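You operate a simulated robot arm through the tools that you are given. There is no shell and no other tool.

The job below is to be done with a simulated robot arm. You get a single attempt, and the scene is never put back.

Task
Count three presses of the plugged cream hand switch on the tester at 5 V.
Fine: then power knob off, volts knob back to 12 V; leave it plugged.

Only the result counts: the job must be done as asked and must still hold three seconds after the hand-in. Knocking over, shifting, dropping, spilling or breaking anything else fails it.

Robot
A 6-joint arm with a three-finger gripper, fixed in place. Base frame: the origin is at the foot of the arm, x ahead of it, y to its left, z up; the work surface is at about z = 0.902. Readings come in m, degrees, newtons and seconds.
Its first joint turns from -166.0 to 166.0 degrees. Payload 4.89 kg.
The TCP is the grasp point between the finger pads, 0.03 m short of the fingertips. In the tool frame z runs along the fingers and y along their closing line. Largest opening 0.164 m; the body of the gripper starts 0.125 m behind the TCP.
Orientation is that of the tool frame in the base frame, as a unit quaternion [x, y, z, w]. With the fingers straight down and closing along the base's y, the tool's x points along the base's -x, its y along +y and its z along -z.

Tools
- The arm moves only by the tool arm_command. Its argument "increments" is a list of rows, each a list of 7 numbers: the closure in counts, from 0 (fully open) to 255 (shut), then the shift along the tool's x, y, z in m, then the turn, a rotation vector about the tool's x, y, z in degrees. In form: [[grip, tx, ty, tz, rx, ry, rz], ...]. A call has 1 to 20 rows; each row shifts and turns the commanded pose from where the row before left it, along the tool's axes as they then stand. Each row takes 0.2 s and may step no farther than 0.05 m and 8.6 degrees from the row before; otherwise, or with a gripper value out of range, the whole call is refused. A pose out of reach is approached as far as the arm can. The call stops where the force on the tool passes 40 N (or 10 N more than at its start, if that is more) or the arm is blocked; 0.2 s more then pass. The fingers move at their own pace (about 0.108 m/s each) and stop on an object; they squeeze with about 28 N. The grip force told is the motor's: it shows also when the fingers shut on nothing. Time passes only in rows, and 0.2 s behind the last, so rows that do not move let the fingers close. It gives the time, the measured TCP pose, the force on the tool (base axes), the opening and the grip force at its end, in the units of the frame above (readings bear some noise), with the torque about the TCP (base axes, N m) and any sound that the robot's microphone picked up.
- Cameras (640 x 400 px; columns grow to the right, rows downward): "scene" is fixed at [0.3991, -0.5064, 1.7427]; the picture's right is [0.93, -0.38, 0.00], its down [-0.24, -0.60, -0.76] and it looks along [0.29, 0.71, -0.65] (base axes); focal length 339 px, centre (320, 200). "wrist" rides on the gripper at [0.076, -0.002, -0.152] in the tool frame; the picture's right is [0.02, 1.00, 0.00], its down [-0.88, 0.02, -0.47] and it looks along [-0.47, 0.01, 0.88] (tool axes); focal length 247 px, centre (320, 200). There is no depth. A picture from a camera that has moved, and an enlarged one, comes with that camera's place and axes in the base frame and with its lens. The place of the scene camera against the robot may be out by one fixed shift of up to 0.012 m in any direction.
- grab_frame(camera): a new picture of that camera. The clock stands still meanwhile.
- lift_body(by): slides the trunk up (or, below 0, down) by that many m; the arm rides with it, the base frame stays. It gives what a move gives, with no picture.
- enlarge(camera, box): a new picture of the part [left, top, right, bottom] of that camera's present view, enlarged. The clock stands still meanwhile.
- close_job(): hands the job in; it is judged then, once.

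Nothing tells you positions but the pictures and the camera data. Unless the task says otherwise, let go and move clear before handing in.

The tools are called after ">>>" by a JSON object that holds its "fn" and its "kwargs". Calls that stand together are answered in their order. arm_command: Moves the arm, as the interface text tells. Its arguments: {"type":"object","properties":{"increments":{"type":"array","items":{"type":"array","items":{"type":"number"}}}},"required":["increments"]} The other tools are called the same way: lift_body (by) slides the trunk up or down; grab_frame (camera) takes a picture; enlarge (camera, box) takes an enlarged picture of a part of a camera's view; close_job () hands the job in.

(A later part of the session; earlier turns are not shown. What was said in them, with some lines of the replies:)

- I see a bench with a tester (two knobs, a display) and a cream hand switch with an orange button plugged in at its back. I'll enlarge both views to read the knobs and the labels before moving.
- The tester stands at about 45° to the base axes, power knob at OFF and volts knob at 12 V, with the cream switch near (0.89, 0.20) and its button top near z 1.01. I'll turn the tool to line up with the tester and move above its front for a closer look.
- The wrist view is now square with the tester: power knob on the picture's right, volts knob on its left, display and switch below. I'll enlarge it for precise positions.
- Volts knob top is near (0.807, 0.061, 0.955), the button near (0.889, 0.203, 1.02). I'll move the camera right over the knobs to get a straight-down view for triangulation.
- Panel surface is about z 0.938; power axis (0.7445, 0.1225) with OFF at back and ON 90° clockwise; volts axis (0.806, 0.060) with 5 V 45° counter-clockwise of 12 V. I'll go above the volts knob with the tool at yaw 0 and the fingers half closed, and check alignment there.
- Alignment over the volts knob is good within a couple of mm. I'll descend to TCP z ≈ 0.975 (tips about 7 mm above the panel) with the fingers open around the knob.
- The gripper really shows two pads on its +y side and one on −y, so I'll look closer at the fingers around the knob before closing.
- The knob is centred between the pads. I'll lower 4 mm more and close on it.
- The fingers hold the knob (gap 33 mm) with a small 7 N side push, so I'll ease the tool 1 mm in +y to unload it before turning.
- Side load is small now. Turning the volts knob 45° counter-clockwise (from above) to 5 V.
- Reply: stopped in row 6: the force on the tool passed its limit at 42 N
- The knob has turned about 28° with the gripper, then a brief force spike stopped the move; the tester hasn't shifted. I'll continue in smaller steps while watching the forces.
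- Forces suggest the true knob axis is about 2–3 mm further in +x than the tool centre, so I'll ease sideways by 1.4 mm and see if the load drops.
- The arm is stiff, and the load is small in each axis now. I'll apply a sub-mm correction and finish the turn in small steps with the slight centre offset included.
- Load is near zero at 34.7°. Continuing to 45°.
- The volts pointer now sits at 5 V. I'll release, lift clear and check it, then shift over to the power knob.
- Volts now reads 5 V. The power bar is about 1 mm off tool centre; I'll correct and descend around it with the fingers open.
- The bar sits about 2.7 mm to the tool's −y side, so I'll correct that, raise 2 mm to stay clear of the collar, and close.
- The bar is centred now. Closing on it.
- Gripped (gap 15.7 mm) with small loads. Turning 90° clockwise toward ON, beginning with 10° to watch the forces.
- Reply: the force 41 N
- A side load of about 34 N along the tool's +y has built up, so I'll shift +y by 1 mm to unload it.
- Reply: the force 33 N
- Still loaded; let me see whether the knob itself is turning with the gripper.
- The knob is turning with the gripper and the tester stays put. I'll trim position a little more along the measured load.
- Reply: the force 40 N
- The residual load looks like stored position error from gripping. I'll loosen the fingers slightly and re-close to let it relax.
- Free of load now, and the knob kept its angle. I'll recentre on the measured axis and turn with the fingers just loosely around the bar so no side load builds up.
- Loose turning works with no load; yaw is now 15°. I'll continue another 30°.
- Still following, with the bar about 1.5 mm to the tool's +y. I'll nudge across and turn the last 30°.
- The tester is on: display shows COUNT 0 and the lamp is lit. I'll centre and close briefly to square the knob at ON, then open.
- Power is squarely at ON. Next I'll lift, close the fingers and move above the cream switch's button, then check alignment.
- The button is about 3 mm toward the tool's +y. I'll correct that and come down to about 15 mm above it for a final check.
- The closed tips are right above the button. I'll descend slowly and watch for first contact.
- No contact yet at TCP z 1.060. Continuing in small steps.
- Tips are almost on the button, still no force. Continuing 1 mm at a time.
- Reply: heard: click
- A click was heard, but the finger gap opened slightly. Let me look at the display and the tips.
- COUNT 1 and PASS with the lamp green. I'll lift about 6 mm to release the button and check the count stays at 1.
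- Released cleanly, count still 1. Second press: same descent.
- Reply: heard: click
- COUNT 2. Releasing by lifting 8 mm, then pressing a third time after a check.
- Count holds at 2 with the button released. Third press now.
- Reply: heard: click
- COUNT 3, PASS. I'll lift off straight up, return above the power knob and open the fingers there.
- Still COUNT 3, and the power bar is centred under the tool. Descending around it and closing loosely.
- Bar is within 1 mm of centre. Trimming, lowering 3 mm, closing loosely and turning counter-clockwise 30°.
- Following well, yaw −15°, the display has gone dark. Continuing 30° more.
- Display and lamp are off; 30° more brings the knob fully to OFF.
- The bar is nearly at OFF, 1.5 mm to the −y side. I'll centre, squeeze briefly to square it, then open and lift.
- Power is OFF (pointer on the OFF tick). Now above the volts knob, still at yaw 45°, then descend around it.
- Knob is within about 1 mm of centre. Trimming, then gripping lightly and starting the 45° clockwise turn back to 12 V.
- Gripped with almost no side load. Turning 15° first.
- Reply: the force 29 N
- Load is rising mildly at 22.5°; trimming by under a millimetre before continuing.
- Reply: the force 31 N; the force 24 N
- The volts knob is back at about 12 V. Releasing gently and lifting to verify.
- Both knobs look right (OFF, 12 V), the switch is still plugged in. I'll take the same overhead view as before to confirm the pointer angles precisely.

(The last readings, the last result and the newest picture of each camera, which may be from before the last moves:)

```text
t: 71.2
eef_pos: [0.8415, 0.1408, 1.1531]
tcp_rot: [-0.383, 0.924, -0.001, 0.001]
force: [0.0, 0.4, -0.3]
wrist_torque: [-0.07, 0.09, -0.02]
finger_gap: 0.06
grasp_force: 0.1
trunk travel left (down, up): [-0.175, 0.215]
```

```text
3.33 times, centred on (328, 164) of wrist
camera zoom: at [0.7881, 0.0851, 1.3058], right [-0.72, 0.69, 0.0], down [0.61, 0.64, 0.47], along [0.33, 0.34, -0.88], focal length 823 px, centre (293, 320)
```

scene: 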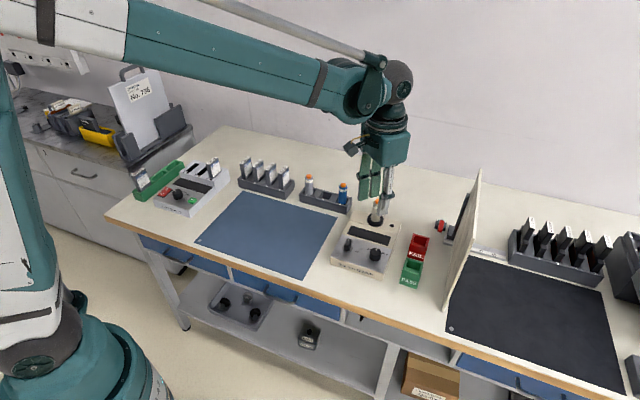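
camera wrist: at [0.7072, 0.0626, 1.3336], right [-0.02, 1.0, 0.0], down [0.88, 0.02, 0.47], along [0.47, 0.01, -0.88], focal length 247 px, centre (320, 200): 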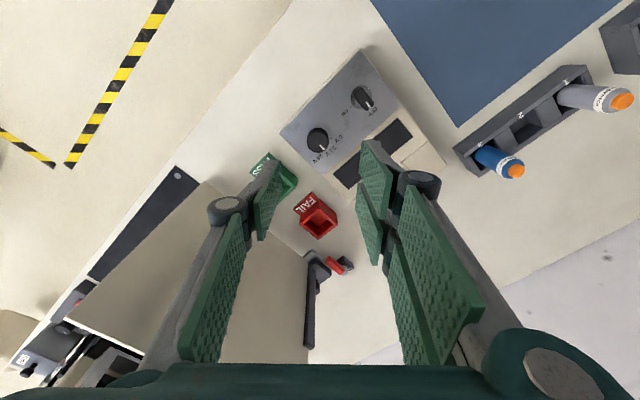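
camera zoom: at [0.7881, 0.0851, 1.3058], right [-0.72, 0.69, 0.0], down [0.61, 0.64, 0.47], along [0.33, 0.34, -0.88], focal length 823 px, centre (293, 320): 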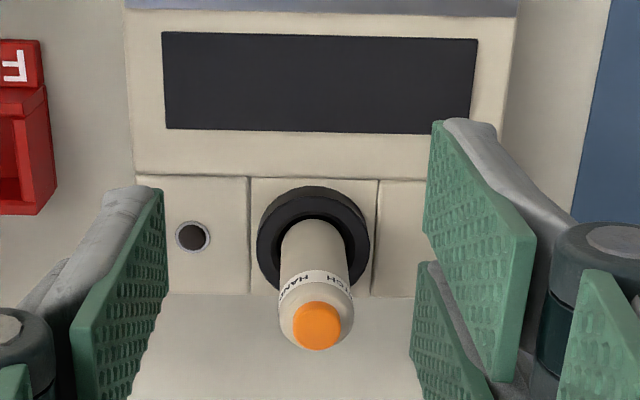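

Pointers match the starting view: power at OFF, volts at 12 V, display dark, the cream switch still seated with its button up. I'll raise the arm well clear and hand in.

>>> {"fn": "arm_command", "kwargs": {"increments": [[162, 0, 0, -0.04, 0, 0, 0], [162, 0, 0, -0.04, 0, 0, 0], [162, 0, 0, -0.04, 0, 0, 0], [162, 0, 0, 0, 0, 0, 0]]}}

>>> {"fn": "grab_frame", "kwargs": {"camera": "scene"}}

```text
t: 72.2
eef_pos: [0.8387, 0.1384, 1.2752]
tcp_rot: [-0.383, 0.924, -0.001, 0.0]
force: [-1.0, -0.4, 0.0]
wrist_torque: [-0.01, -0.02, 0.0]
finger_gap: 0.0602
grasp_force: 0.0
trunk travel left (down, up): [-0.175, 0.215]
```

```text
taken
```

scene: 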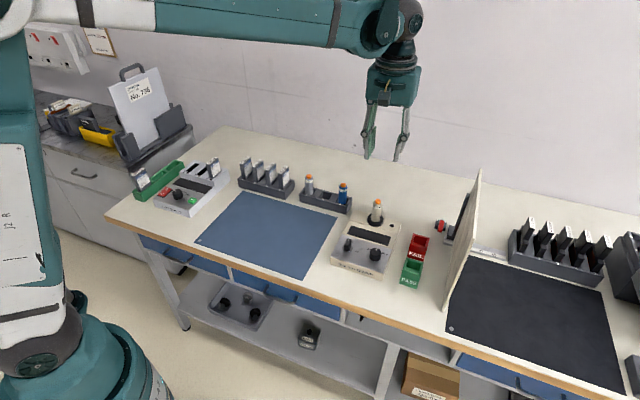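

The arm is clear and nothing else on the bench appears to have moved. Handing in.

>>> {"fn": "close_job", "kwargs": {}}

```text
The job is handed in.
```

The job is done and handed in. With the tester at 5 V, the cream hand switch was pressed three times, and the display showed PASS and COUNT 3.

- **Power and volts:** the power knob is back at OFF and the volts knob is back at 12 V. I checked both pointers from overhead, and the display and lamp are dark.
- **Switch:** it is still plugged in, with its button up.
- **Bench:** nothing else appears to have moved in the last pictures, and the arm is clear of the tester. One brief force spike of 42 N stopped the first volts turn, and the tester did not shift.
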